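You operate a simulated robot arm through the tools that you are given. There is no shell and no other tool. Be economical: measure what you need, move in short steps, check, and stop when the job is done.

Carry out the task below with a simulated robot arm. There is one attempt and no reset: what you move stays moved.

TASK
Pull the leader out of the 100 film cartridge and stand it in the long brown tray.
Fine: take it from the long black tray; wind till the lamp lights, then press the lever; knob back to its start. Set down upright: what you pick out.

The check looks at the end state, three seconds after you hand in, the way a careful person would. Anything else that was tipped, shoved, dropped, spilled or broken makes it a failure.

THE ROBOT
A 7-joint arm with a two-finger parallel gripper, fixed in place. Base frame: the origin is at the foot of the arm, x ahead of it, y to its left, z up. Readings come in m, degrees, newtons and seconds.
With the tool pointing down near the work surface it reaches from about 0.44 to 0.92 m from the base axis. Its first joint turns from -115.0 to 115.0 degrees. Payload 3.91 kg.
The TCP is the grasp point between the finger pads, 0.03 m short of the fingertips. In the tool frame z runs along the fingers and y along their closing line. The gripper opens to 0.11 m. The fingers are 0.02 m wide and 0.01 m thick; the gripper's body (0.048 by 0.112 m) begins 0.055 m behind the TCP.
Orientation is that of the tool frame in the base frame, as a unit quaternion [x, y, z, w]. With the fingers straight down and closing along the base's y, the tool's x points along the base's -x, its y along +y and its z along -z.

THE INTERFACE
- The arm moves only by the tool nudge_tool. Its arguments are lists of equal length, an entry for each row: "delta_pos": the shift along the base's x, y, z in units of 50 mm (1.0 is 50 mm), a list of three; "delta_rot": the turn, a rotation vector about the base's x, y, z in units of 5 degrees (1.0 is 5 degrees), a list of three. In form: {"delta_pos": [[tx, ty, tz], ...], "delta_rot": [[ax, ay, az], ...]}. A call has 1 to 8 rows; each row shifts and turns the commanded pose from where the row before left it. "gripper" is the gripper command, from -1 (shut) to 1 (fully open), values between in proportion, set as the call begins (left out, the last holds). A call with a number of a shift or a turn outside -1 to 1 is refused whole. Rows are played at 5 a second. More than 0.05 m and 8.6 degrees between two rows, or a gripper value outside its range, and nothing of the call is played. Where a pose cannot be reached the arm comes as near as it can. A force on the tool above 90 N (or 10 N above the force at the start of the call, whichever is more), or a blocked arm, ends the call early, and 0.2 s more pass. Each finger travels about 0.153 m/s and halts on what it meets, pressing with about 42 N; the grip force reading is that of the motor and also rises with nothing between the fingers. The clock runs only during rows and for 0.2 s after the last one: add rows that do not move to give the fingers time. The reply holds the time, the measured pose of the TCP, the force on the tool along the base axes, the opening and the grip force, in the units named above and with some noise, with the torque about the TCP (base axes, N m) and any sound that the robot's microphone picked up, and new pictures: "pictures" is both (left out), scene, wrist or none.
- Cameras (640 x 400 px; columns grow to the right, rows downward): "scene" is fixed at [0.3981, -0.6473, 1.3919]; the picture's right is [0.41, 0.91, 0.00], its down [0.82, -0.36, -0.44] and it looks along [-0.41, 0.18, -0.90] (base axes); focal length 214 px, centre (320, 200). "wrist" rides on the gripper at [0.072, 0.017, -0.103] in the tool frame; the picture's right is [-0.23, 0.97, 0.00], its down [-0.76, -0.18, -0.62] and it looks along [-0.61, -0.14, 0.78] (tool axes); focal length 222 px, centre (320, 200). There is no depth. A picture from a camera that has moved, and an enlarged one, comes with that camera's place and axes in the base frame and with its lens.
- slide_trunk(by): slides the trunk up (or, below 0, down) by that many m; the arm rides with it, the base frame stays. It gives what a move gives, with no picture.
- zoom(camera, box): a new picture of the part [left, top, right, bottom] of that camera's present view, enlarged. The clock stands still meanwhile.
- finish_job(): hands the job in; it is judged then, once.

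Work in short steps. Places have to be worked out from the pictures, the camera data and where the tool is seen: move nearer, look again, correct. Check each grasp and each placing, and mend what went wrong. You have 120 turns and 200 pictures in all, those below and enlarged ones among them. Open the gripper and draw the arm clear of the work before you hand the job in, unless the task says otherwise; then end with one line.

The tools are called after "Request:" as name(argument=value, ...) on one line, values as JSON. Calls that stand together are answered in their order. nudge_tool: Moves the arm, as the interface text tells. Its arguments: {"type":"object","properties":{"delta_pos":{"type":"array"},"delta_rot":{"type":"array"},"gripper":{"type":"number"},"pictures":{"type":"string","enum":["both","scene","wrist","none"]}},"required":["delta_pos","delta_rot"]} The other tools are called the same way: slide_trunk (by) slides the trunk up or down; zoom (camera, box) takes an enlarged picture of a part of a camera's view; finish_job () hands the job in.

At the start:

```text
t: 0.0
tcp_pos: [0.3587, -0.4245, 1.189]
orientation: [0.001, 1.0, 0.0, 0.0]
wrist_force: [0.7, 0.0, 0.2]
torque: [0.02, 0.03, -0.02]
finger_gap: 0.1101
grasp_force: 0.1
trunk travel left (down, up): [-0.775, 0.215]
```

scene: 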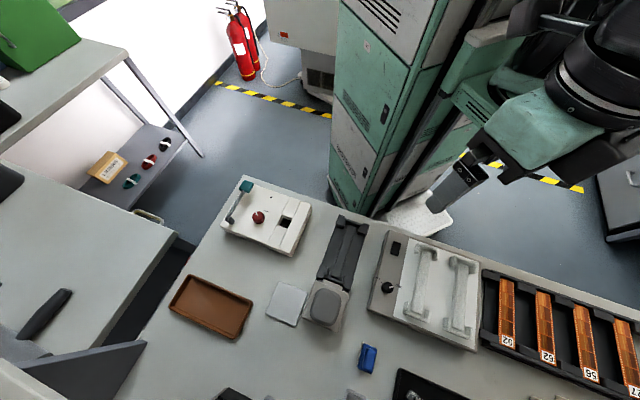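
wrist: 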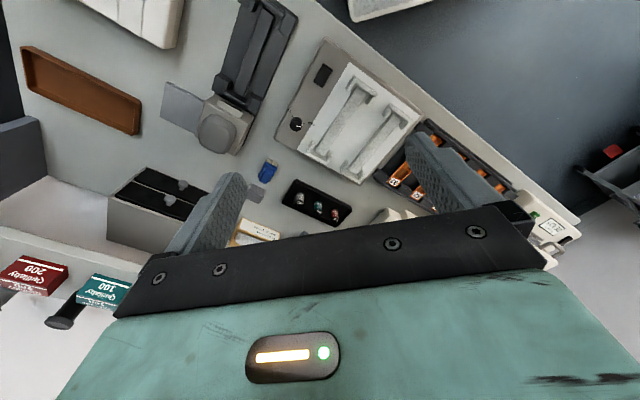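

I'll look at enlarged parts first to identify the devices and the trays.

Request:
zoom(camera="wrist", box=[220, 130, 420, 255])

Request:
zoom(camera="scene", box=[180, 160, 340, 260])

Request:
zoom(camera="scene", box=[320, 300, 480, 400])

```text
3.20 times, centred on (320, 192) of wrist
camera zoom: at [0.2859, -0.408, 1.2924], right [0.23, 0.97, 0.0], down [0.76, -0.18, 0.62], along [0.61, -0.14, -0.78], focal length 711 px, centre (320, 224)
```

zoom: 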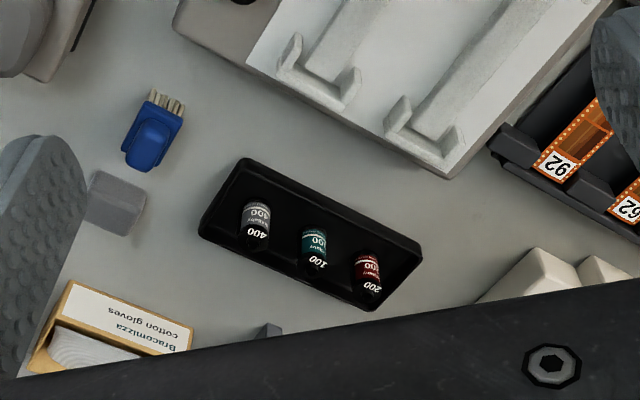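

```text
4.00 times, centred on (260, 210) of scene
camera zoom: at [0.3981, -0.6473, 1.3919], right [0.41, 0.91, 0.0], down [0.82, -0.36, -0.44], along [-0.41, 0.18, -0.9], focal length 858 px, centre (560, 160)
```

zoom: 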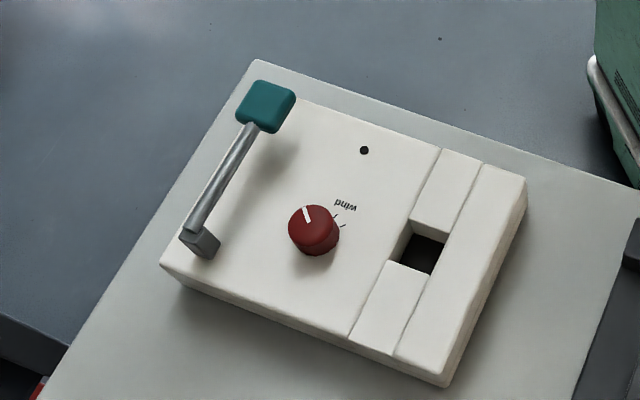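

```text
4.00 times, centred on (400, 350) of scene
camera zoom: at [0.3981, -0.6473, 1.3919], right [0.41, 0.91, 0.0], down [0.82, -0.36, -0.44], along [-0.41, 0.18, -0.9], focal length 858 px, centre (0, -400)
```

zoom: 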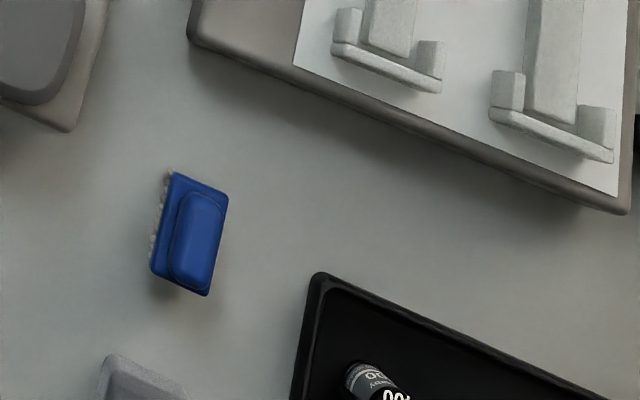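

The blue clip seen from both cameras puts the table near z≈0.82. The "100" cartridge is at about (0.65,-0.50), and the leader machine at about (0.15,-0.68). I'll lower the trunk a bit first.

Request:
slide_trunk(by=-0.18)

Request:
nudge_tool(delta_pos=[[1, -0.3, 0], [1, -0.3, 0], [1, -0.3, 0], [1, -0.3, 0], [1, -0.2, 0]], delta_rot=[[0, 0, 0], [0, 0, 0], [0, 0, 0], [0, 0, 0], [0, 0, 0]], pictures="both")

```text
t: 2.0
tcp_pos: [0.3586, -0.4259, 1.0084]
orientation: [0.0, 1.0, 0.001, 0.0]
wrist_force: [0.2, 0.0, -0.9]
torque: [0.02, 0.02, -0.01]
finger_gap: 0.1101
grasp_force: 0.0
trunk travel left (down, up): [-0.595, 0.395]
```

```text
refused: row 1 steps farther than a row can; nothing moved
```

Steps must stay within 50 mm in norm, so I'll use smaller ones.

Request:
nudge_tool(delta_pos=[[0.9, -0.3, 0], [0.9, -0.3, 0], [0.9, -0.3, 0], [0.9, -0.3, 0], [0.9, -0.2, 0]], delta_rot=[[0, 0, 0], [0, 0, 0], [0, 0, 0], [0, 0, 0], [0, 0, 0]], pictures="both")

```text
t: 3.2
tcp_pos: [0.5832, -0.4942, 1.0076]
orientation: [0.001, 1.0, 0.001, 0.0]
wrist_force: [-0.4, -1.0, 0.9]
torque: [0.0, 0.0, -0.02]
finger_gap: 0.1101
grasp_force: 0.0
trunk travel left (down, up): [-0.595, 0.395]
camera wrist: at [0.5104, -0.478, 1.1114], right [0.23, 0.97, 0.0], down [0.76, -0.18, 0.62], along [0.61, -0.14, -0.78], focal length 222 px, centre (320, 200)
```

scene: 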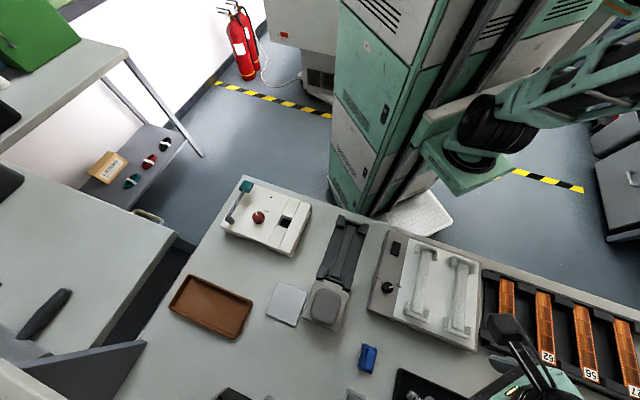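
wrist: 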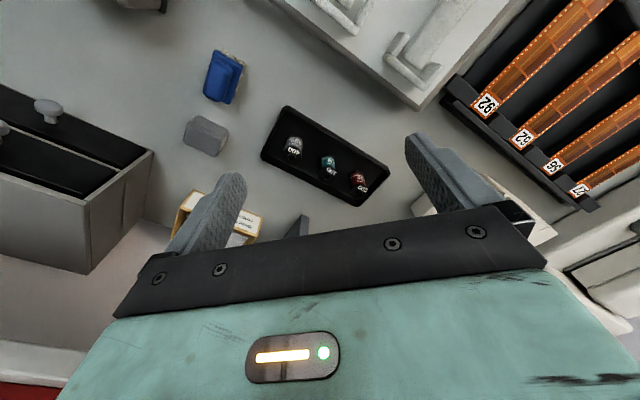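

I'll zoom on the cartridges to locate "100" and triangulate it with the first view.

Request:
zoom(camera="wrist", box=[240, 90, 400, 215])

```text
3.20 times, centred on (320, 152) of wrist
camera zoom: at [0.5104, -0.478, 1.1114], right [0.23, 0.97, 0.0], down [0.76, -0.18, 0.62], along [0.61, -0.14, -0.78], focal length 711 px, centre (320, 352)
```

zoom: 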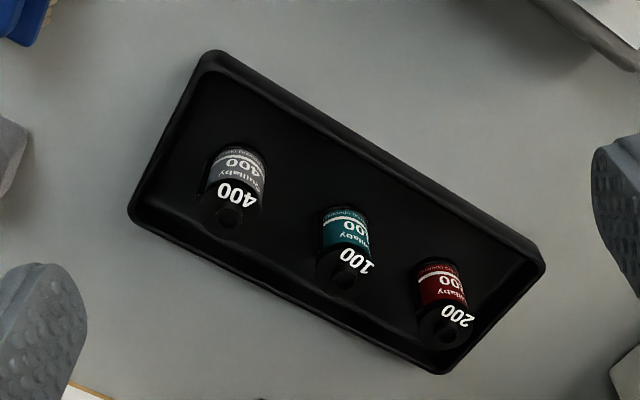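

The "100" cartridge top is at about (0.684,-0.505,0.835), with neighbours about 65 mm away along the tray. Before grasping I'll view the leader machine up close to plan the grip.

Request:
nudge_tool(delta_pos=[[-0.9, -0.35, 0], [-0.9, -0.35, 0], [-0.9, -0.35, 0], [-0.9, -0.35, 0], [-0.9, -0.35, 0], [-0.9, -0.35, 0], [-0.9, -0.35, 0], [-0.9, -0.35, 0]], delta_rot=[[0, 0, 0], [0, 0, 0], [0, 0, 0], [0, 0, 0], [0, 0, 0], [0, 0, 0], [0, 0, 0], [0, 0, 0]], pictures="wrist")

```text
t: 5.0
tcp_pos: [0.2221, -0.633, 1.009]
orientation: [0.0, 1.0, -0.001, 0.0]
wrist_force: [0.9, -0.4, 0.7]
torque: [-0.03, 0.01, 0.01]
finger_gap: 0.11
grasp_force: 0.0
trunk travel left (down, up): [-0.595, 0.395]
camera wrist: at [0.1496, -0.6158, 1.1125], right [0.23, 0.97, 0.0], down [0.76, -0.18, 0.62], along [0.61, -0.14, -0.78], focal length 222 px, centre (320, 200)
```

wrist: 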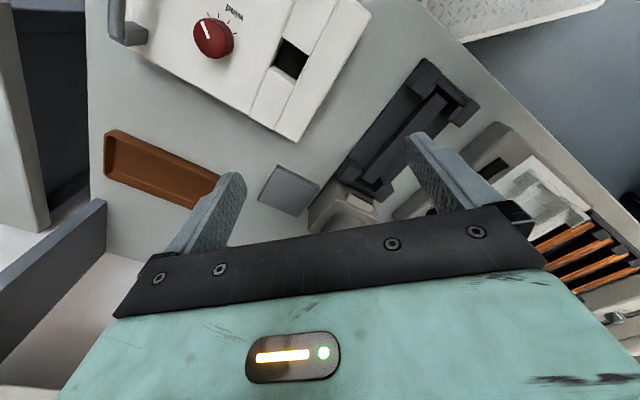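

The machine is at the top of the view. I'll move about 0.1 m toward -x and a bit toward -y to centre it.

Request:
nudge_tool(delta_pos=[[-0.9, -0.4, 0], [-0.9, -0.4, 0], [-0.6, -0.3, 0]], delta_rot=[[0, 0, 0], [0, 0, 0], [0, 0, 0]], pictures="none")

Request:
zoom(camera="wrist", box=[80, 0, 480, 250])

```text
t: 5.8
tcp_pos: [0.1027, -0.6888, 1.0106]
orientation: [-0.001, 1.0, 0.0, 0.0]
wrist_force: [0.4, 0.2, 0.7]
torque: [-0.04, 0.0, 0.0]
finger_gap: 0.11
grasp_force: 0.0
trunk travel left (down, up): [-0.595, 0.395]
```

```text
1.60 times, centred on (280, 125) of wrist
camera zoom: at [0.0318, -0.672, 1.1137], right [0.23, 0.97, 0.0], down [0.76, -0.18, 0.62], along [0.61, -0.14, -0.78], focal length 355 px, centre (384, 320)
```

zoom: 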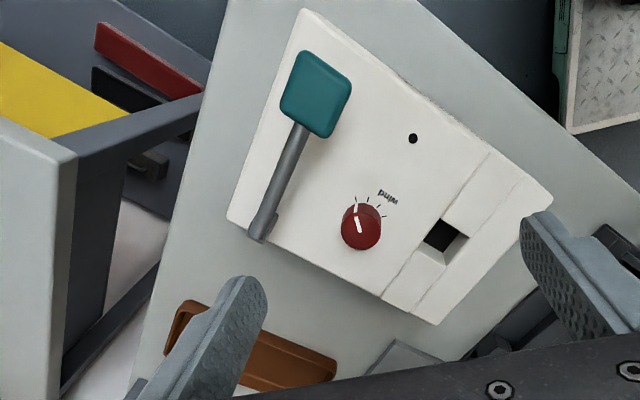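

Request:
zoom(camera="wrist", box=[260, 80, 430, 190])

Request:
zoom(camera="scene", box=[210, 165, 320, 235])

```text
3.64 times, centred on (345, 135) of wrist
camera zoom: at [0.0318, -0.672, 1.1137], right [0.23, 0.97, 0.0], down [0.76, -0.18, 0.62], along [0.61, -0.14, -0.78], focal length 808 px, centre (229, 436)
```

zoom: 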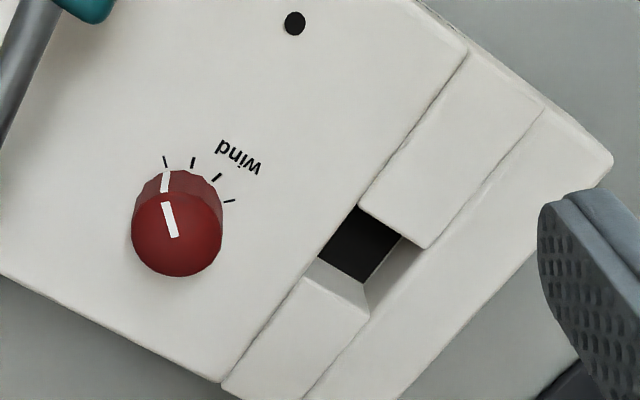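

```text
5.71 times, centred on (265, 200) of scene
camera zoom: at [0.3981, -0.6473, 1.3919], right [0.41, 0.91, 0.0], down [0.82, -0.36, -0.44], along [-0.41, 0.18, -0.9], focal length 1226 px, centre (634, 200)
```

zoom: 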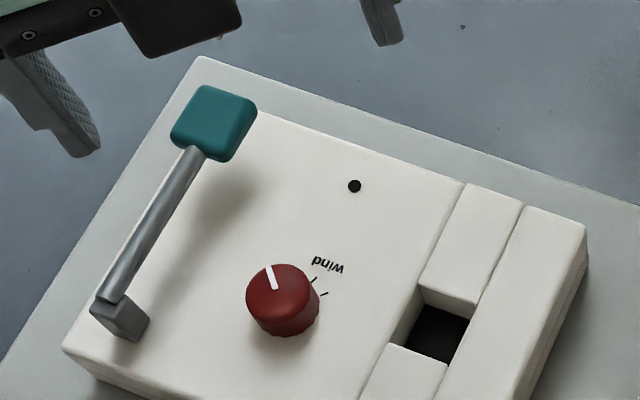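

Triangulation gives the machine top at z≈0.853, the pocket at about (0.172,-0.654) with sides at 45°, the knob at (0.136,-0.711), and the lever pad at (0.047,-0.712,0.885). Next I go back to the cartridges, staying high.

Request:
nudge_tool(delta_pos=[[0.9, 0.3, 0], [0.9, 0.3, 0], [0.9, 0.3, 0], [0.9, 0.3, 0], [0.9, 0.3, 0], [0.9, 0.3, 0], [0.9, 0.3, 0], [0.9, 0.3, 0]], delta_rot=[[0, 0, 0], [0, 0, 0], [0, 0, 0], [0, 0, 0], [0, 0, 0], [0, 0, 0], [0, 0, 0], [0, 0, 0]], pictures="none")

Request:
nudge_tool(delta_pos=[[0.9, 0.3, 0], [0.9, 0.3, 0], [0.9, 0.3, 0], [0.9, 0.3, 0], [0, 0, -0.8]], delta_rot=[[0, 0, 0], [0, 0, 0], [0, 0, 0], [0, 0, 0], [0, 0, 0]], pictures="wrist")

```text
t: 7.6
tcp_pos: [0.4619, -0.5704, 1.0054]
orientation: [0.001, 1.0, 0.0, 0.0]
wrist_force: [0.1, -0.2, 1.2]
torque: [0.04, -0.06, -0.01]
finger_gap: 0.11
grasp_force: 0.0
trunk travel left (down, up): [-0.595, 0.395]
```

```text
t: 8.8
tcp_pos: [0.6435, -0.5069, 0.9671]
orientation: [0.0, 1.0, 0.0, 0.0]
wrist_force: [0.0, 0.7, -0.3]
torque: [-0.01, 0.01, -0.01]
finger_gap: 0.1101
grasp_force: 0.0
trunk travel left (down, up): [-0.595, 0.395]
camera wrist: at [0.5701, -0.4906, 1.0701], right [0.23, 0.97, 0.0], down [0.76, -0.18, 0.62], along [0.61, -0.14, -0.78], focal length 222 px, centre (320, 200)
```

wrist: 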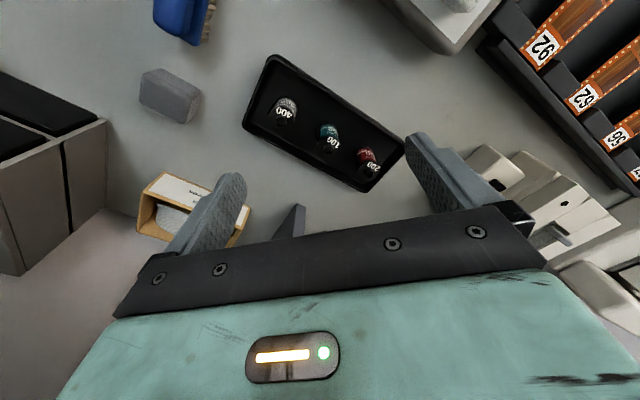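

Request:
zoom(camera="wrist", box=[240, 50, 410, 200])

```text
2.67 times, centred on (325, 125) of wrist
camera zoom: at [0.5701, -0.4906, 1.0701], right [0.23, 0.97, 0.0], down [0.76, -0.18, 0.62], along [0.61, -0.14, -0.78], focal length 592 px, centre (307, 400)
```

zoom: 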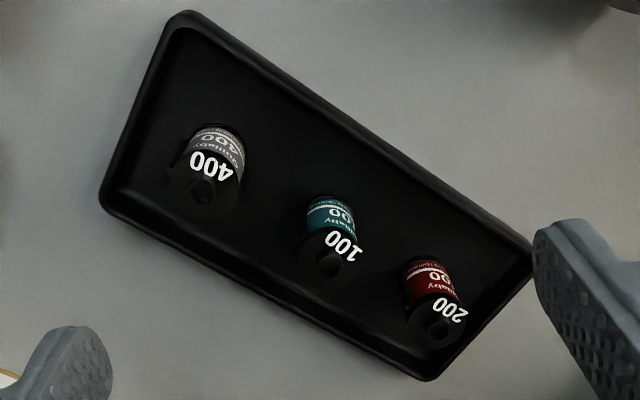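

The cap top of "100" is at about (0.675,-0.503,0.843), and the row runs at 45° with 55 mm spacing. I'll yaw +45° so the fingers close across the row, and centre over it.

Request:
nudge_tool(delta_pos=[[0.1, 0, 0], [0.1, 0, 0], [0.1, 0, 0], [0.1, 0, 0], [0.1, 0, 0], [0.1, 0, 0], [0.03, 0.08, 0], [0, 0, 0]], delta_rot=[[0, 0, 1], [0, 0, 1], [0, 0, 1], [0, 0, 1], [0, 0, 1], [0, 0, 1], [0, 0, 1], [0, 0, 1]], pictures="none")

Request:
nudge_tool(delta_pos=[[0, 0, -0.3], [0, 0, -0.3], [0, 0, 0]], delta_rot=[[0, 0, 1], [0, 0, 0], [0, 0, 0]], pictures="wrist")

Request:
zoom(camera="wrist", box=[200, 80, 440, 230])

```text
t: 10.6
tcp_pos: [0.6734, -0.5058, 0.9685]
orientation: [-0.343, 0.939, 0.0, 0.001]
wrist_force: [-0.3, -0.1, -0.3]
torque: [0.04, 0.0, -0.01]
finger_gap: 0.1101
grasp_force: 0.1
trunk travel left (down, up): [-0.595, 0.395]
```

```text
t: 11.4
tcp_pos: [0.6744, -0.5053, 0.9382]
orientation: [-0.383, 0.924, 0.0, 0.0]
wrist_force: [-0.7, 0.1, 0.6]
torque: [-0.04, 0.04, 0.01]
finger_gap: 0.1099
grasp_force: 0.1
trunk travel left (down, up): [-0.595, 0.395]
camera wrist: at [0.6122, -0.5453, 1.042], right [-0.53, 0.85, 0.0], down [0.66, 0.41, 0.62], along [0.53, 0.33, -0.78], focal length 222 px, centre (320, 200)
```

wrist: 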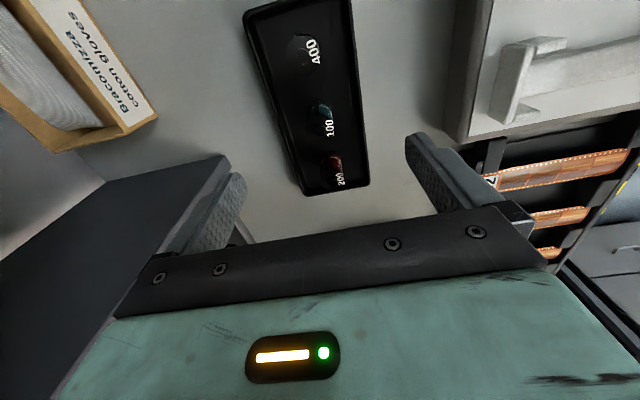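

```text
2.67 times, centred on (320, 155) of wrist
camera zoom: at [0.6122, -0.5453, 1.042], right [-0.53, 0.85, 0.0], down [0.66, 0.41, 0.62], along [0.53, 0.33, -0.78], focal length 592 px, centre (320, 320)
```

zoom: 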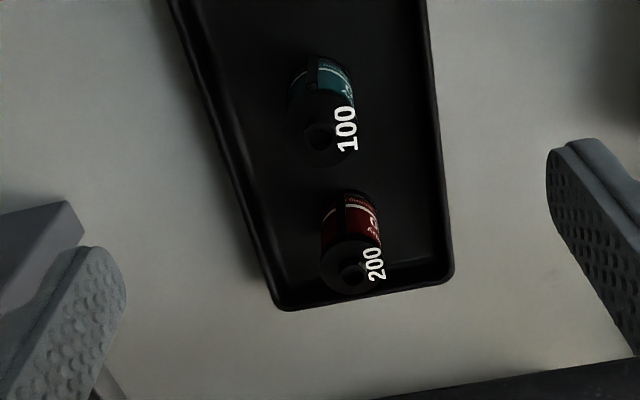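

The spool hub puts the cap centre at about (0.678,-0.504). I'll narrow the gripper to about 55 mm and descend above the cap, then check.

Request:
nudge_tool(delta_pos=[[0.08, 0.02, 0], [0, 0, -0.5], [0, 0, -0.5], [0, 0, -0.4], [0, 0, 0]], delta_rot=[[0, 0, 0], [0, 0, 0], [0, 0, 0], [0, 0, 0], [0, 0, 0]], gripper=0.0, pictures="wrist")

Request:
zoom(camera="wrist", box=[220, 100, 420, 225])

```text
t: 12.6
tcp_pos: [0.6801, -0.5045, 0.8682]
orientation: [-0.382, 0.924, 0.0, 0.0]
wrist_force: [-0.1, 0.1, 0.4]
torque: [0.0, -0.02, 0.03]
finger_gap: 0.0549
grasp_force: 0.0
trunk travel left (down, up): [-0.595, 0.395]
camera wrist: at [0.6169, -0.5438, 0.9728], right [-0.53, 0.85, 0.0], down [0.66, 0.41, 0.62], along [0.53, 0.33, -0.78], focal length 222 px, centre (320, 200)
```

wrist: 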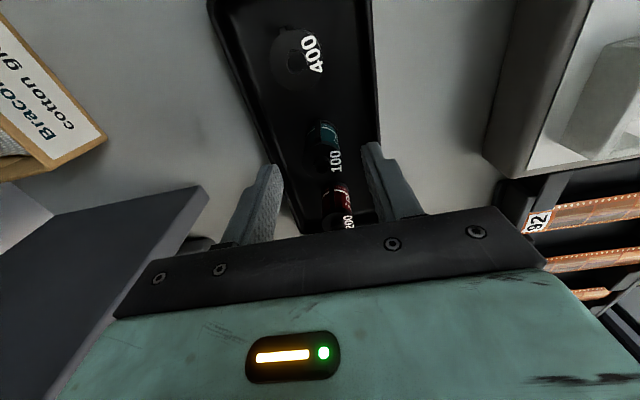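

```text
3.20 times, centred on (320, 162) of wrist
camera zoom: at [0.6169, -0.5438, 0.9728], right [-0.53, 0.85, 0.0], down [0.66, 0.41, 0.62], along [0.53, 0.33, -0.78], focal length 711 px, centre (320, 320)
```

zoom: 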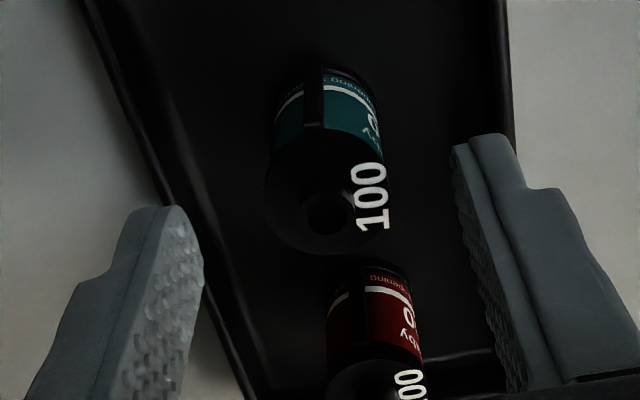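

The cap is centred between the fingers, with its top at about z=0.843. The film lip faces back along the row, which is the machine-body side once I carry it over unrotated. I'll descend to 0.855 and close.

Request:
nudge_tool(delta_pos=[[0, 0.01, -0.26], [0, 0, 0]], delta_rot=[[0, 0, 0], [0, 0, 0]], pictures="none")

Request:
nudge_tool(delta_pos=[[0, 0, 0], [0, 0, 0], [0, 0, 0]], delta_rot=[[0, 0, 0], [0, 0, 0], [0, 0, 0]], gripper=-0.8, pictures="wrist")

```text
t: 13.2
tcp_pos: [0.68, -0.5039, 0.8549]
orientation: [-0.383, 0.924, 0.0, 0.0]
wrist_force: [0.2, -0.7, -1.1]
torque: [0.01, 0.03, -0.02]
finger_gap: 0.055
grasp_force: 0.0
trunk travel left (down, up): [-0.595, 0.395]
```

```text
t: 14.0
tcp_pos: [0.6792, -0.5031, 0.8552]
orientation: [-0.383, 0.924, 0.0, 0.0]
wrist_force: [0.6, -0.5, 0.8]
torque: [0.01, -0.02, -0.02]
finger_gap: 0.0237
grasp_force: 42.1
trunk travel left (down, up): [-0.595, 0.395]
camera wrist: at [0.6165, -0.543, 0.9598], right [-0.53, 0.85, 0.0], down [0.66, 0.41, 0.62], along [0.53, 0.33, -0.78], focal length 222 px, centre (320, 200)
```

wrist: 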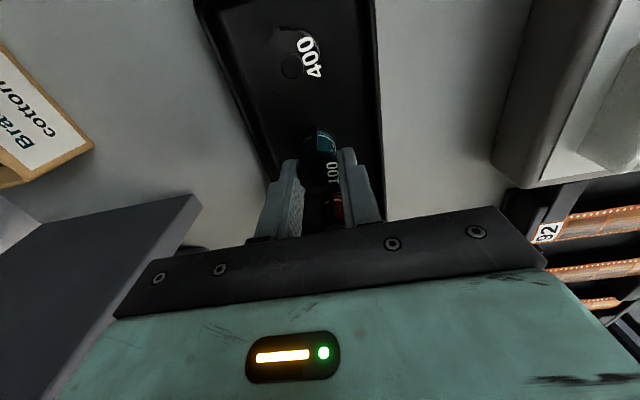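

The cartridge is gripped at 23.7 mm. I'll lift it straight up.

Request:
nudge_tool(delta_pos=[[0, 0, 0.4], [0, 0, 0.8], [0, 0, 0.9], [0, 0, 0.5]], delta_rot=[[0, 0, 0], [0, 0, 0], [0, 0, 0], [0, 0, 0]], pictures="wrist")

Request:
zoom(camera="wrist", box=[220, 80, 420, 205])

```text
t: 15.0
tcp_pos: [0.6775, -0.5044, 0.9849]
orientation: [-0.383, 0.924, 0.001, -0.001]
wrist_force: [0.8, -0.2, -0.3]
torque: [-0.01, 0.0, -0.01]
finger_gap: 0.0235
grasp_force: 42.2
trunk travel left (down, up): [-0.595, 0.395]
camera wrist: at [0.6149, -0.5439, 1.089], right [-0.53, 0.85, 0.0], down [0.66, 0.41, 0.62], along [0.53, 0.33, -0.78], focal length 222 px, centre (320, 200)
```

wrist: 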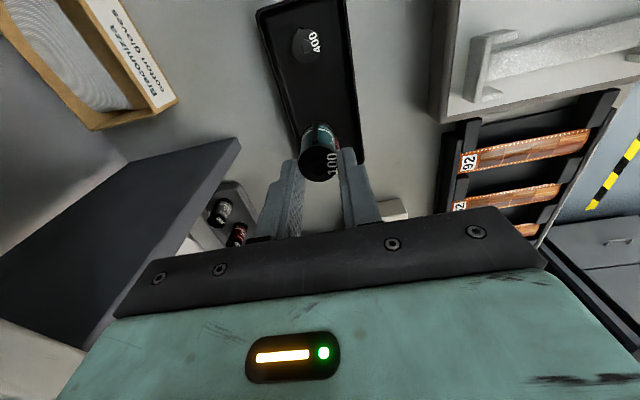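

```text
3.20 times, centred on (320, 142) of wrist
camera zoom: at [0.6149, -0.5439, 1.089], right [-0.53, 0.85, 0.0], down [0.66, 0.41, 0.62], along [0.53, 0.33, -0.78], focal length 711 px, centre (320, 384)
```

zoom: 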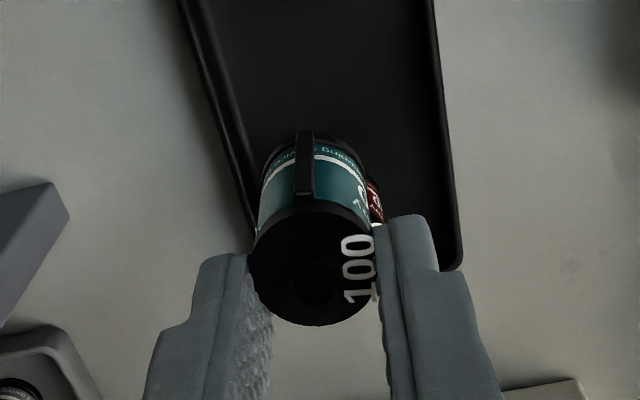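

The cartridge is held upright with the lip facing the camera. I'll rise a bit and carry it toward the machine pocket at (0.172,-0.654).

Request:
nudge_tool(delta_pos=[[0, 0, 0.9], [0, 0, 0.5], [-0.92, -0.27, 0], [-0.92, -0.27, 0], [-0.92, -0.27, 0], [-0.92, -0.27, 0], [-0.92, -0.27, 0], [-0.92, -0.27, 0]], delta_rot=[[0, 0, 0], [0, 0, 0], [0, 0, 0], [0, 0, 0], [0, 0, 0], [0, 0, 0], [0, 0, 0], [0, 0, 0]], pictures="none")

Request:
nudge_tool(delta_pos=[[-0.92, -0.27, 0], [-0.92, -0.27, 0], [-0.92, -0.27, 0], [-0.92, -0.27, 0], [-0.92, -0.3, 0], [0, 0, -0.7]], delta_rot=[[0, 0, 0], [0, 0, 0], [0, 0, 0], [0, 0, 0], [0, 0, 0], [0, 0, 0]], pictures="both")

```text
t: 16.8
tcp_pos: [0.4039, -0.5846, 1.0525]
orientation: [-0.383, 0.924, 0.0, 0.0]
wrist_force: [-0.4, 0.7, 0.1]
torque: [0.0, 0.08, 0.01]
finger_gap: 0.0239
grasp_force: 41.9
trunk travel left (down, up): [-0.595, 0.395]
```

```text
t: 18.2
tcp_pos: [0.1728, -0.6537, 1.0202]
orientation: [-0.382, 0.924, 0.0, 0.0]
wrist_force: [-0.7, -0.6, 0.0]
torque: [-0.02, 0.0, 0.01]
finger_gap: 0.0237
grasp_force: 41.9
trunk travel left (down, up): [-0.595, 0.395]
camera wrist: at [0.1083, -0.6926, 1.1241], right [-0.53, 0.85, 0.0], down [0.66, 0.41, 0.62], along [0.53, 0.33, -0.78], focal length 222 px, centre (320, 200)
```

scene: 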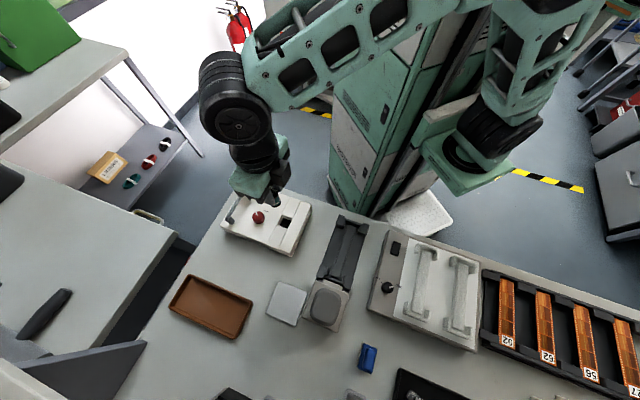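
wrist: 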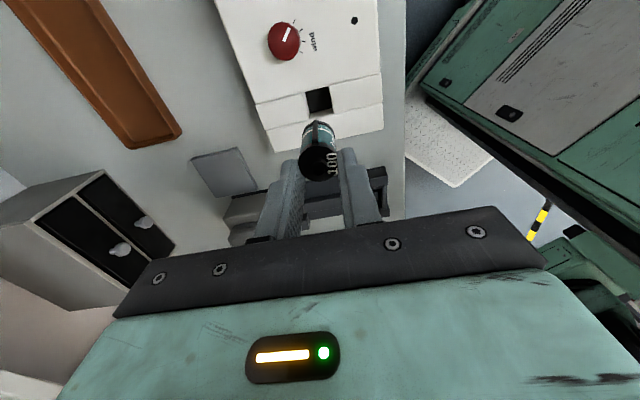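

I'll zoom on both views to refine the pocket location and the cartridge's offset.

Request:
zoom(camera="wrist", box=[230, 60, 410, 190])

Request:
zoom(camera="scene", box=[220, 150, 320, 220])

```text
3.08 times, centred on (320, 125) of wrist
camera zoom: at [0.1083, -0.6926, 1.1241], right [-0.53, 0.85, 0.0], down [0.66, 0.41, 0.62], along [0.53, 0.33, -0.78], focal length 684 px, centre (320, 431)
```

zoom: 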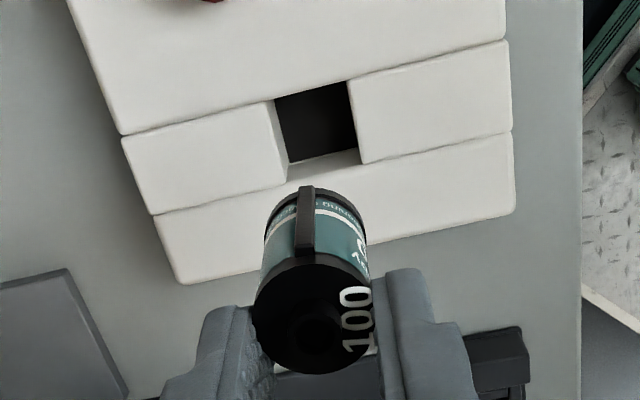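

```text
5.71 times, centred on (270, 185) of scene
camera zoom: at [0.3981, -0.6473, 1.3919], right [0.41, 0.91, 0.0], down [0.82, -0.36, -0.44], along [-0.41, 0.18, -0.9], focal length 1226 px, centre (606, 286)
```

zoom: 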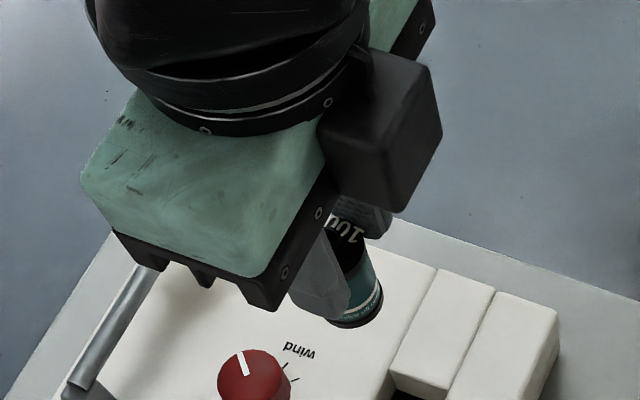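

The pocket centre refines to (0.171,-0.654), about 28×30 mm, and the cartridge hangs nearly under the TCP with its cap about 20 mm below it. I'll lower it to just above the pocket and check alignment.

Request:
nudge_tool(delta_pos=[[0, 0.02, -0.6], [0, 0, -0.6], [0, 0, -0.4], [0, 0, 0]], delta_rot=[[0, 0, 0], [0, 0, 0], [0, 0, 0], [0, 0, 0]], pictures="none")

Request:
zoom(camera="wrist", box=[230, 60, 410, 190])

Request:
zoom(camera="scene", box=[220, 160, 320, 230])

```text
t: 19.2
tcp_pos: [0.1716, -0.6534, 0.9417]
orientation: [-0.383, 0.924, 0.0, 0.0]
wrist_force: [-0.5, 0.6, 0.9]
torque: [0.04, -0.02, -0.02]
finger_gap: 0.0239
grasp_force: 42.2
trunk travel left (down, up): [-0.595, 0.395]
```

```text
3.08 times, centred on (320, 125) of wrist
camera zoom: at [0.109, -0.6923, 1.0455], right [-0.53, 0.85, 0.0], down [0.66, 0.41, 0.62], along [0.53, 0.33, -0.78], focal length 684 px, centre (320, 431)
```

zoom: 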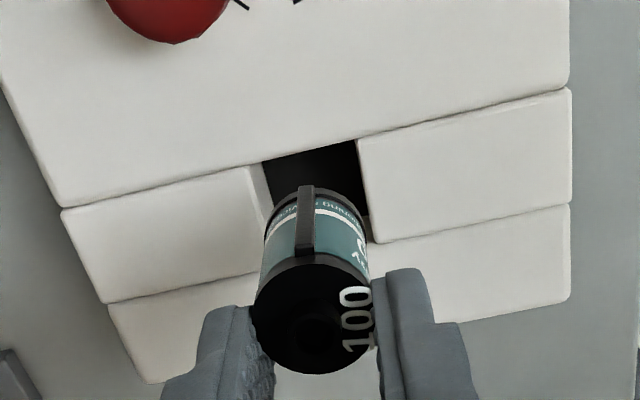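

```text
5.71 times, centred on (270, 195) of scene
camera zoom: at [0.3981, -0.6473, 1.3919], right [0.41, 0.91, 0.0], down [0.82, -0.36, -0.44], along [-0.41, 0.18, -0.9], focal length 1226 px, centre (606, 229)
```

zoom: 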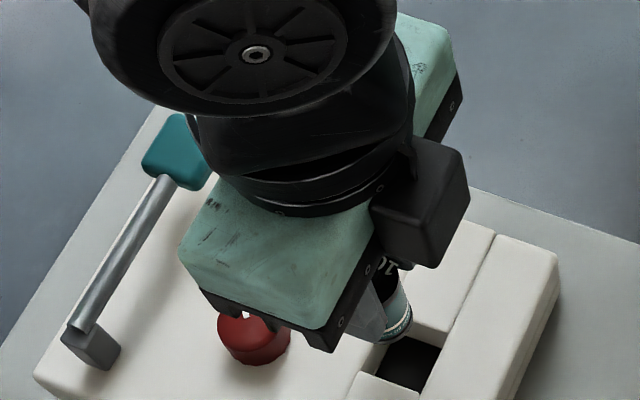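

Laterally it is aligned. The cartridge sits about 3 mm toward the body side, so I'll shift about 3 mm the other way and descend in small steps, watching the force.

Request:
nudge_tool(delta_pos=[[0.05, 0.042, -0.1], [0, 0, -0.1], [0, 0, -0.1], [0, 0, 0]], delta_rot=[[0, 0, 0], [0, 0, 0], [0, 0, 0], [0, 0, 0]], pictures="none")

Request:
zoom(camera="wrist", box=[230, 60, 410, 190])

Request:
zoom(camera="scene", box=[255, 190, 315, 230])

```text
t: 20.2
tcp_pos: [0.1752, -0.6511, 0.9259]
orientation: [-0.383, 0.924, -0.001, -0.001]
wrist_force: [0.8, 0.0, -0.4]
torque: [-0.01, 0.01, -0.02]
finger_gap: 0.0238
grasp_force: 42.0
trunk travel left (down, up): [-0.595, 0.395]
```

```text
3.08 times, centred on (320, 125) of wrist
camera zoom: at [0.1119, -0.6904, 1.0298], right [-0.53, 0.85, 0.0], down [0.66, 0.41, 0.62], along [0.53, 0.33, -0.78], focal length 684 px, centre (320, 431)
```

zoom: 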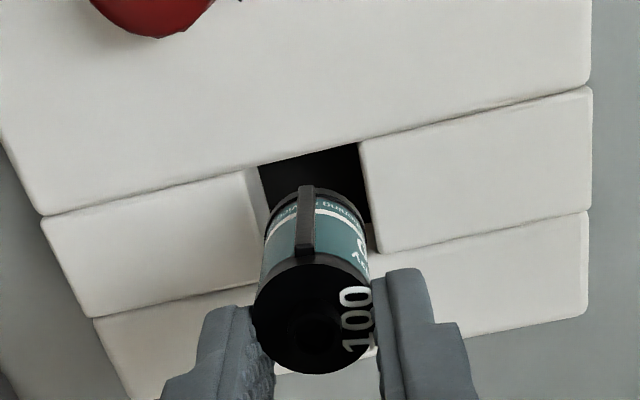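

```text
10.00 times, centred on (285, 210) of scene
camera zoom: at [0.3981, -0.6473, 1.3919], right [0.41, 0.91, 0.0], down [0.82, -0.36, -0.44], along [-0.41, 0.18, -0.9], focal length 2145 px, centre (670, 100)
```

zoom: 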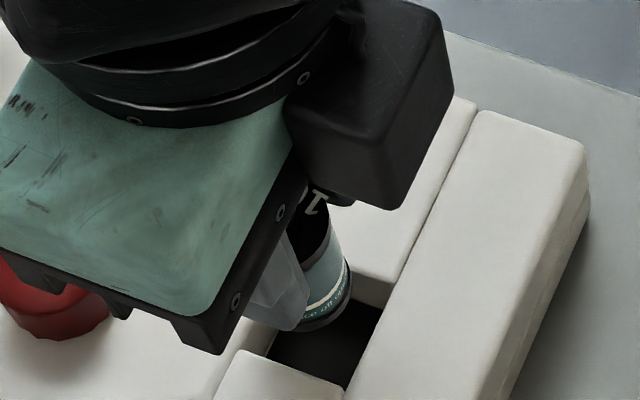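

There is no contact yet, and the surface seems lower than I estimated. I'll descend 12 mm more and compare again.

Request:
nudge_tool(delta_pos=[[0, 0, -0.08], [0, 0, -0.08], [0, 0, -0.08], [0, 0, 0]], delta_rot=[[0, 0, 0], [0, 0, 0], [0, 0, 0], [0, 0, 0]], pictures="none")

Request:
zoom(camera="wrist", box=[230, 60, 410, 190])

Request:
zoom(camera="scene", box=[255, 190, 315, 230])

```text
t: 21.2
tcp_pos: [0.1757, -0.6505, 0.9148]
orientation: [-0.383, 0.924, 0.001, 0.0]
wrist_force: [0.8, -1.1, 0.0]
torque: [-0.01, -0.02, -0.01]
finger_gap: 0.0239
grasp_force: 42.1
trunk travel left (down, up): [-0.595, 0.395]
```

```text
3.08 times, centred on (320, 125) of wrist
camera zoom: at [0.1124, -0.6901, 1.0183], right [-0.53, 0.85, 0.0], down [0.66, 0.41, 0.62], along [0.53, 0.33, -0.78], focal length 684 px, centre (320, 431)
```

zoom: 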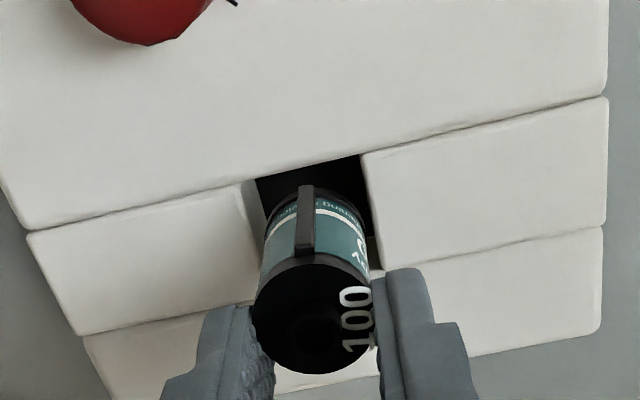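

```text
10.00 times, centred on (285, 210) of scene
camera zoom: at [0.3981, -0.6473, 1.3919], right [0.41, 0.91, 0.0], down [0.82, -0.36, -0.44], along [-0.41, 0.18, -0.9], focal length 2145 px, centre (670, 100)
```

zoom: 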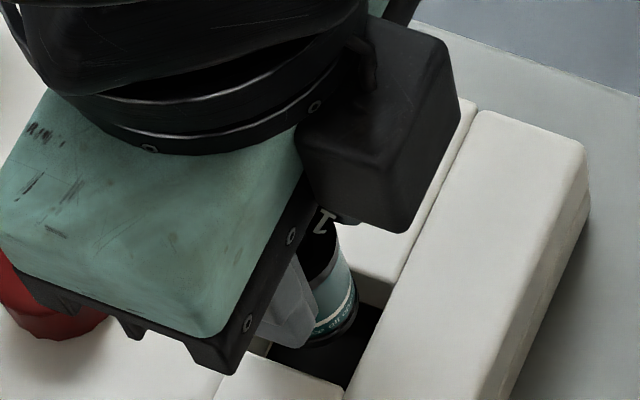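

It is still clear of the surface and converging. I'll go down another 8 mm and compare.

Request:
nudge_tool(delta_pos=[[0, 0, -0.08], [0, 0, -0.08], [0, 0, 0]], delta_rot=[[0, 0, 0], [0, 0, 0], [0, 0, 0]], pictures="none")

Request:
zoom(camera="wrist", box=[250, 90, 390, 190])

Request:
zoom(camera="scene", box=[255, 190, 315, 230])

```text
t: 22.0
tcp_pos: [0.1771, -0.649, 0.9052]
orientation: [-0.382, 0.924, 0.0, 0.0]
wrist_force: [0.0, -0.1, -0.4]
torque: [0.02, 0.01, -0.01]
finger_gap: 0.0237
grasp_force: 42.0
trunk travel left (down, up): [-0.595, 0.395]
```

```text
4.00 times, centred on (320, 140) of wrist
camera zoom: at [0.1126, -0.6899, 1.0099], right [-0.53, 0.85, 0.0], down [0.66, 0.41, 0.62], along [0.53, 0.33, -0.78], focal length 888 px, centre (320, 440)
```

zoom: 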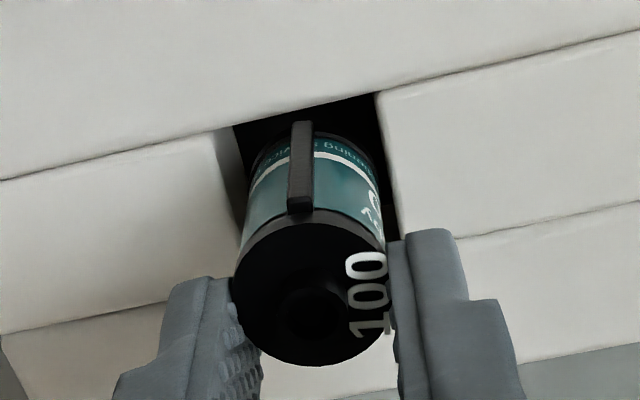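

```text
10.00 times, centred on (285, 210) of scene
camera zoom: at [0.3981, -0.6473, 1.3919], right [0.41, 0.91, 0.0], down [0.82, -0.36, -0.44], along [-0.41, 0.18, -0.9], focal length 2145 px, centre (670, 100)
```

zoom: 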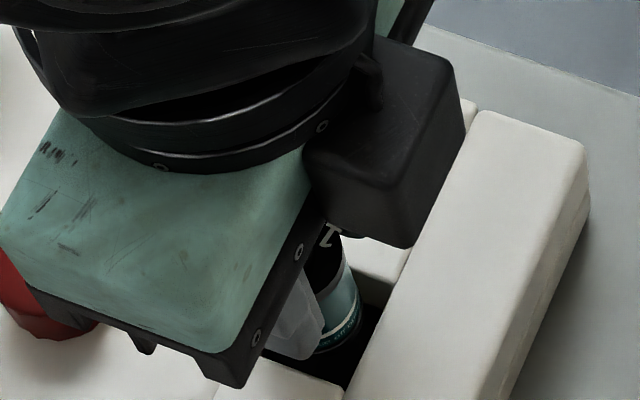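

The two views agree on a surface at z≈0.836. The lip would just touch the body edge, so I'll shift about 2.5 mm away from the body and lower gently.

Request:
nudge_tool(delta_pos=[[0.038, 0.038, 0], [0, 0, -0.06], [0, 0, -0.06], [0, 0, 0]], delta_rot=[[0, 0, 0], [0, 0, 0], [0, 0, 0], [0, 0, 0]], pictures="none")

Request:
zoom(camera="wrist", box=[250, 90, 390, 190])

Request:
zoom(camera="scene", box=[255, 190, 315, 230])

```text
t: 23.0
tcp_pos: [0.1775, -0.6492, 0.9003]
orientation: [-0.383, 0.924, 0.001, 0.0]
wrist_force: [0.7, 0.1, 0.1]
torque: [0.03, 0.05, 0.02]
finger_gap: 0.0237
grasp_force: 42.3
trunk travel left (down, up): [-0.595, 0.395]
```

```text
4.00 times, centred on (320, 140) of wrist
camera zoom: at [0.1138, -0.6884, 1.0035], right [-0.53, 0.85, 0.0], down [0.66, 0.41, 0.62], along [0.53, 0.33, -0.78], focal length 888 px, centre (320, 440)
```

zoom: 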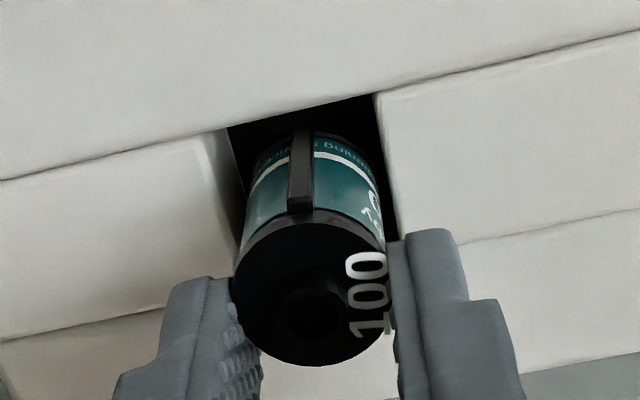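

```text
10.00 times, centred on (285, 210) of scene
camera zoom: at [0.3981, -0.6473, 1.3919], right [0.41, 0.91, 0.0], down [0.82, -0.36, -0.44], along [-0.41, 0.18, -0.9], focal length 2145 px, centre (670, 100)
```

zoom: 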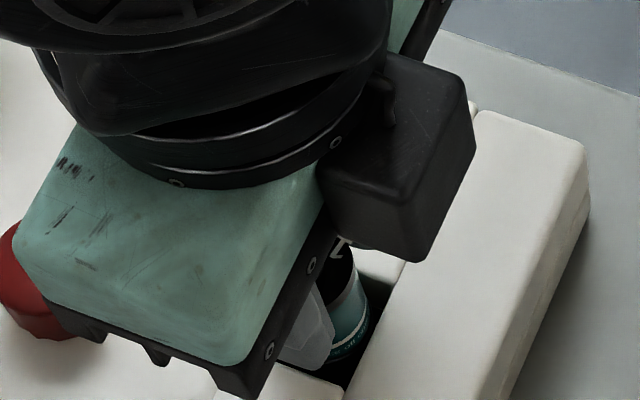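

It still moves freely and the cartridge bottom darkens as it enters the pocket. I'll keep lowering in small steps.

Request:
nudge_tool(delta_pos=[[0, 0, -0.06], [0, 0, -0.06], [0, 0, 0]], delta_rot=[[0, 0, 0], [0, 0, 0], [0, 0, 0]], pictures="none")

Request:
zoom(camera="wrist", box=[250, 90, 390, 190])

```text
t: 23.8
tcp_pos: [0.1767, -0.6478, 0.8919]
orientation: [-0.383, 0.924, 0.0, 0.0]
wrist_force: [-0.6, 0.5, -0.1]
torque: [0.05, 0.03, 0.01]
finger_gap: 0.0238
grasp_force: 41.7
trunk travel left (down, up): [-0.595, 0.395]
```

```text
4.00 times, centred on (320, 140) of wrist
camera zoom: at [0.1138, -0.6883, 0.9976], right [-0.53, 0.85, 0.0], down [0.66, 0.41, 0.62], along [0.53, 0.33, -0.78], focal length 888 px, centre (320, 440)
```

zoom: 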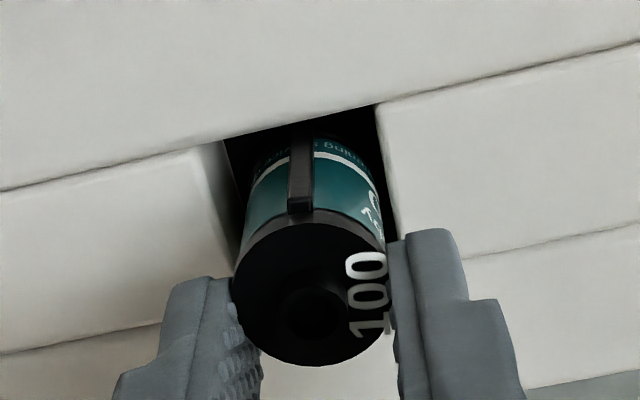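

Still no contact force, and the bottom is in the pocket's shadow. I'll continue 8 mm.

Request:
nudge_tool(delta_pos=[[0, 0, -0.06], [0, 0, -0.06], [0, 0, -0.04], [0, 0, 0]], delta_rot=[[0, 0, 0], [0, 0, 0], [0, 0, 0], [0, 0, 0]], pictures="none")

Request:
zoom(camera="wrist", box=[250, 90, 390, 190])

Request:
zoom(camera="scene", box=[255, 190, 315, 230])

```text
t: 24.8
tcp_pos: [0.1765, -0.6499, 0.8858]
orientation: [-0.383, 0.924, -0.001, 0.001]
wrist_force: [-0.1, 0.5, 0.6]
torque: [0.0, 0.01, 0.02]
finger_gap: 0.0236
grasp_force: 42.2
trunk travel left (down, up): [-0.595, 0.395]
```

```text
4.00 times, centred on (320, 140) of wrist
camera zoom: at [0.1139, -0.6887, 0.9894], right [-0.53, 0.85, 0.0], down [0.66, 0.41, 0.62], along [0.53, 0.33, -0.78], focal length 888 px, centre (320, 440)
```

zoom: 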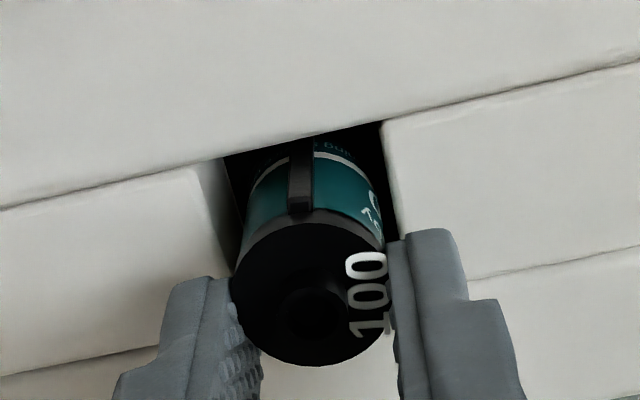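

```text
10.00 times, centred on (285, 210) of scene
camera zoom: at [0.3981, -0.6473, 1.3919], right [0.41, 0.91, 0.0], down [0.82, -0.36, -0.44], along [-0.41, 0.18, -0.9], focal length 2145 px, centre (670, 100)
```

zoom: 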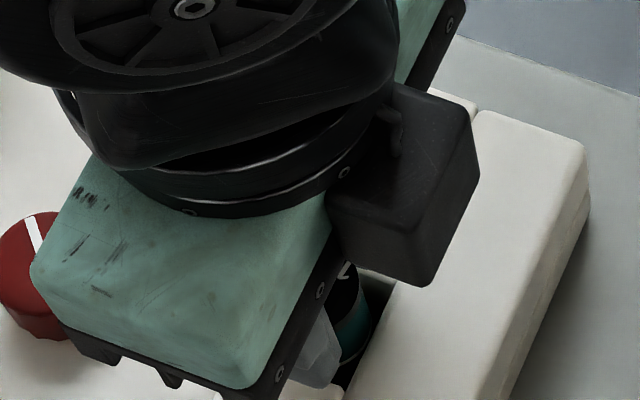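

It is entering cleanly. I'll continue down in small steps until it seats.

Request:
nudge_tool(delta_pos=[[0, 0, -0.05], [0, 0, -0.05], [0, 0, -0.04], [0, 0, 0]], delta_rot=[[0, 0, 0], [0, 0, 0], [0, 0, 0], [0, 0, 0]], pictures="none")

Request:
nudge_tool(delta_pos=[[0, 0, -0.04], [0, 0, -0.04], [0, 0, 0]], delta_rot=[[0, 0, 0], [0, 0, 0], [0, 0, 0]], pictures="none")

Request:
zoom(camera="wrist", box=[250, 90, 390, 190])

```text
t: 25.8
tcp_pos: [0.177, -0.6495, 0.8815]
orientation: [-0.383, 0.924, -0.003, -0.002]
wrist_force: [-1.2, 5.1, 42.6]
torque: [0.12, 0.1, -0.01]
finger_gap: 0.0239
grasp_force: 42.2
trunk travel left (down, up): [-0.595, 0.395]
```

```text
t: 26.6
tcp_pos: [0.1763, -0.65, 0.8769]
orientation: [-0.382, 0.924, -0.003, -0.001]
wrist_force: [-0.3, -2.1, 42.6]
torque: [-0.22, 0.21, 0.01]
finger_gap: 0.0237
grasp_force: 41.8
trunk travel left (down, up): [-0.595, 0.395]
```

```text
4.00 times, centred on (320, 140) of wrist
camera zoom: at [0.1134, -0.689, 0.981], right [-0.53, 0.85, -0.01], down [0.66, 0.42, 0.62], along [0.53, 0.32, -0.78], focal length 888 px, centre (320, 440)
```

zoom: 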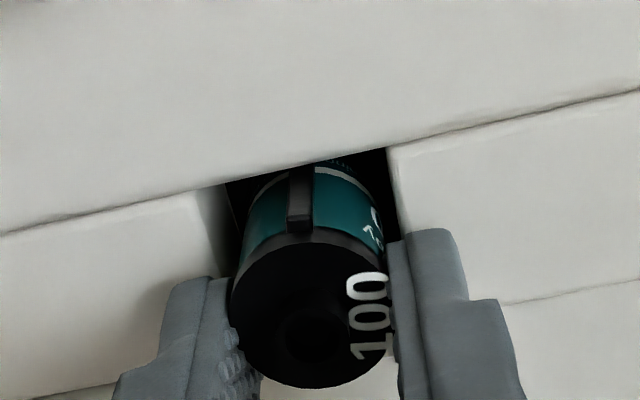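

The force rose to about 43 N and the cartridge slid slightly in the grip. The pocket looks about 15 mm deep, so it is on the floor. I'll ease up 1 mm and release.

Request:
nudge_tool(delta_pos=[[0, 0, 0.02], [0, 0, 0]], delta_rot=[[0, 0, 0], [0, 0, 0]], pictures="none")

Request:
nudge_tool(delta_pos=[[0, 0, 0], [0, 0, 0], [0, 0, 0]], delta_rot=[[0, 0, 0], [0, 0, 0], [0, 0, 0]], gripper=0.0, pictures="none")

Request:
zoom(camera="wrist", box=[230, 80, 410, 210])

```text
t: 27.2
tcp_pos: [0.1774, -0.649, 0.8766]
orientation: [-0.382, 0.924, -0.003, -0.002]
wrist_force: [-0.3, -6.0, 35.1]
torque: [-0.47, 0.19, 0.02]
finger_gap: 0.024
grasp_force: 42.3
trunk travel left (down, up): [-0.595, 0.395]
```

```text
t: 28.0
tcp_pos: [0.1767, -0.6464, 0.8755]
orientation: [-0.383, 0.924, 0.0, 0.001]
wrist_force: [-2.4, 12.0, 31.6]
torque: [-0.26, -0.48, 0.22]
finger_gap: 0.0519
grasp_force: 0.0
trunk travel left (down, up): [-0.595, 0.395]
```

```text
3.08 times, centred on (320, 145) of wrist
camera zoom: at [0.1132, -0.687, 0.9797], right [-0.53, 0.85, 0.0], down [0.66, 0.41, 0.62], along [0.53, 0.33, -0.78], focal length 684 px, centre (320, 369)
```

zoom: 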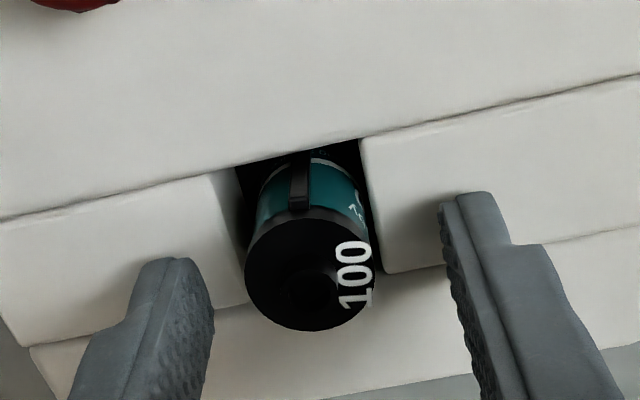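

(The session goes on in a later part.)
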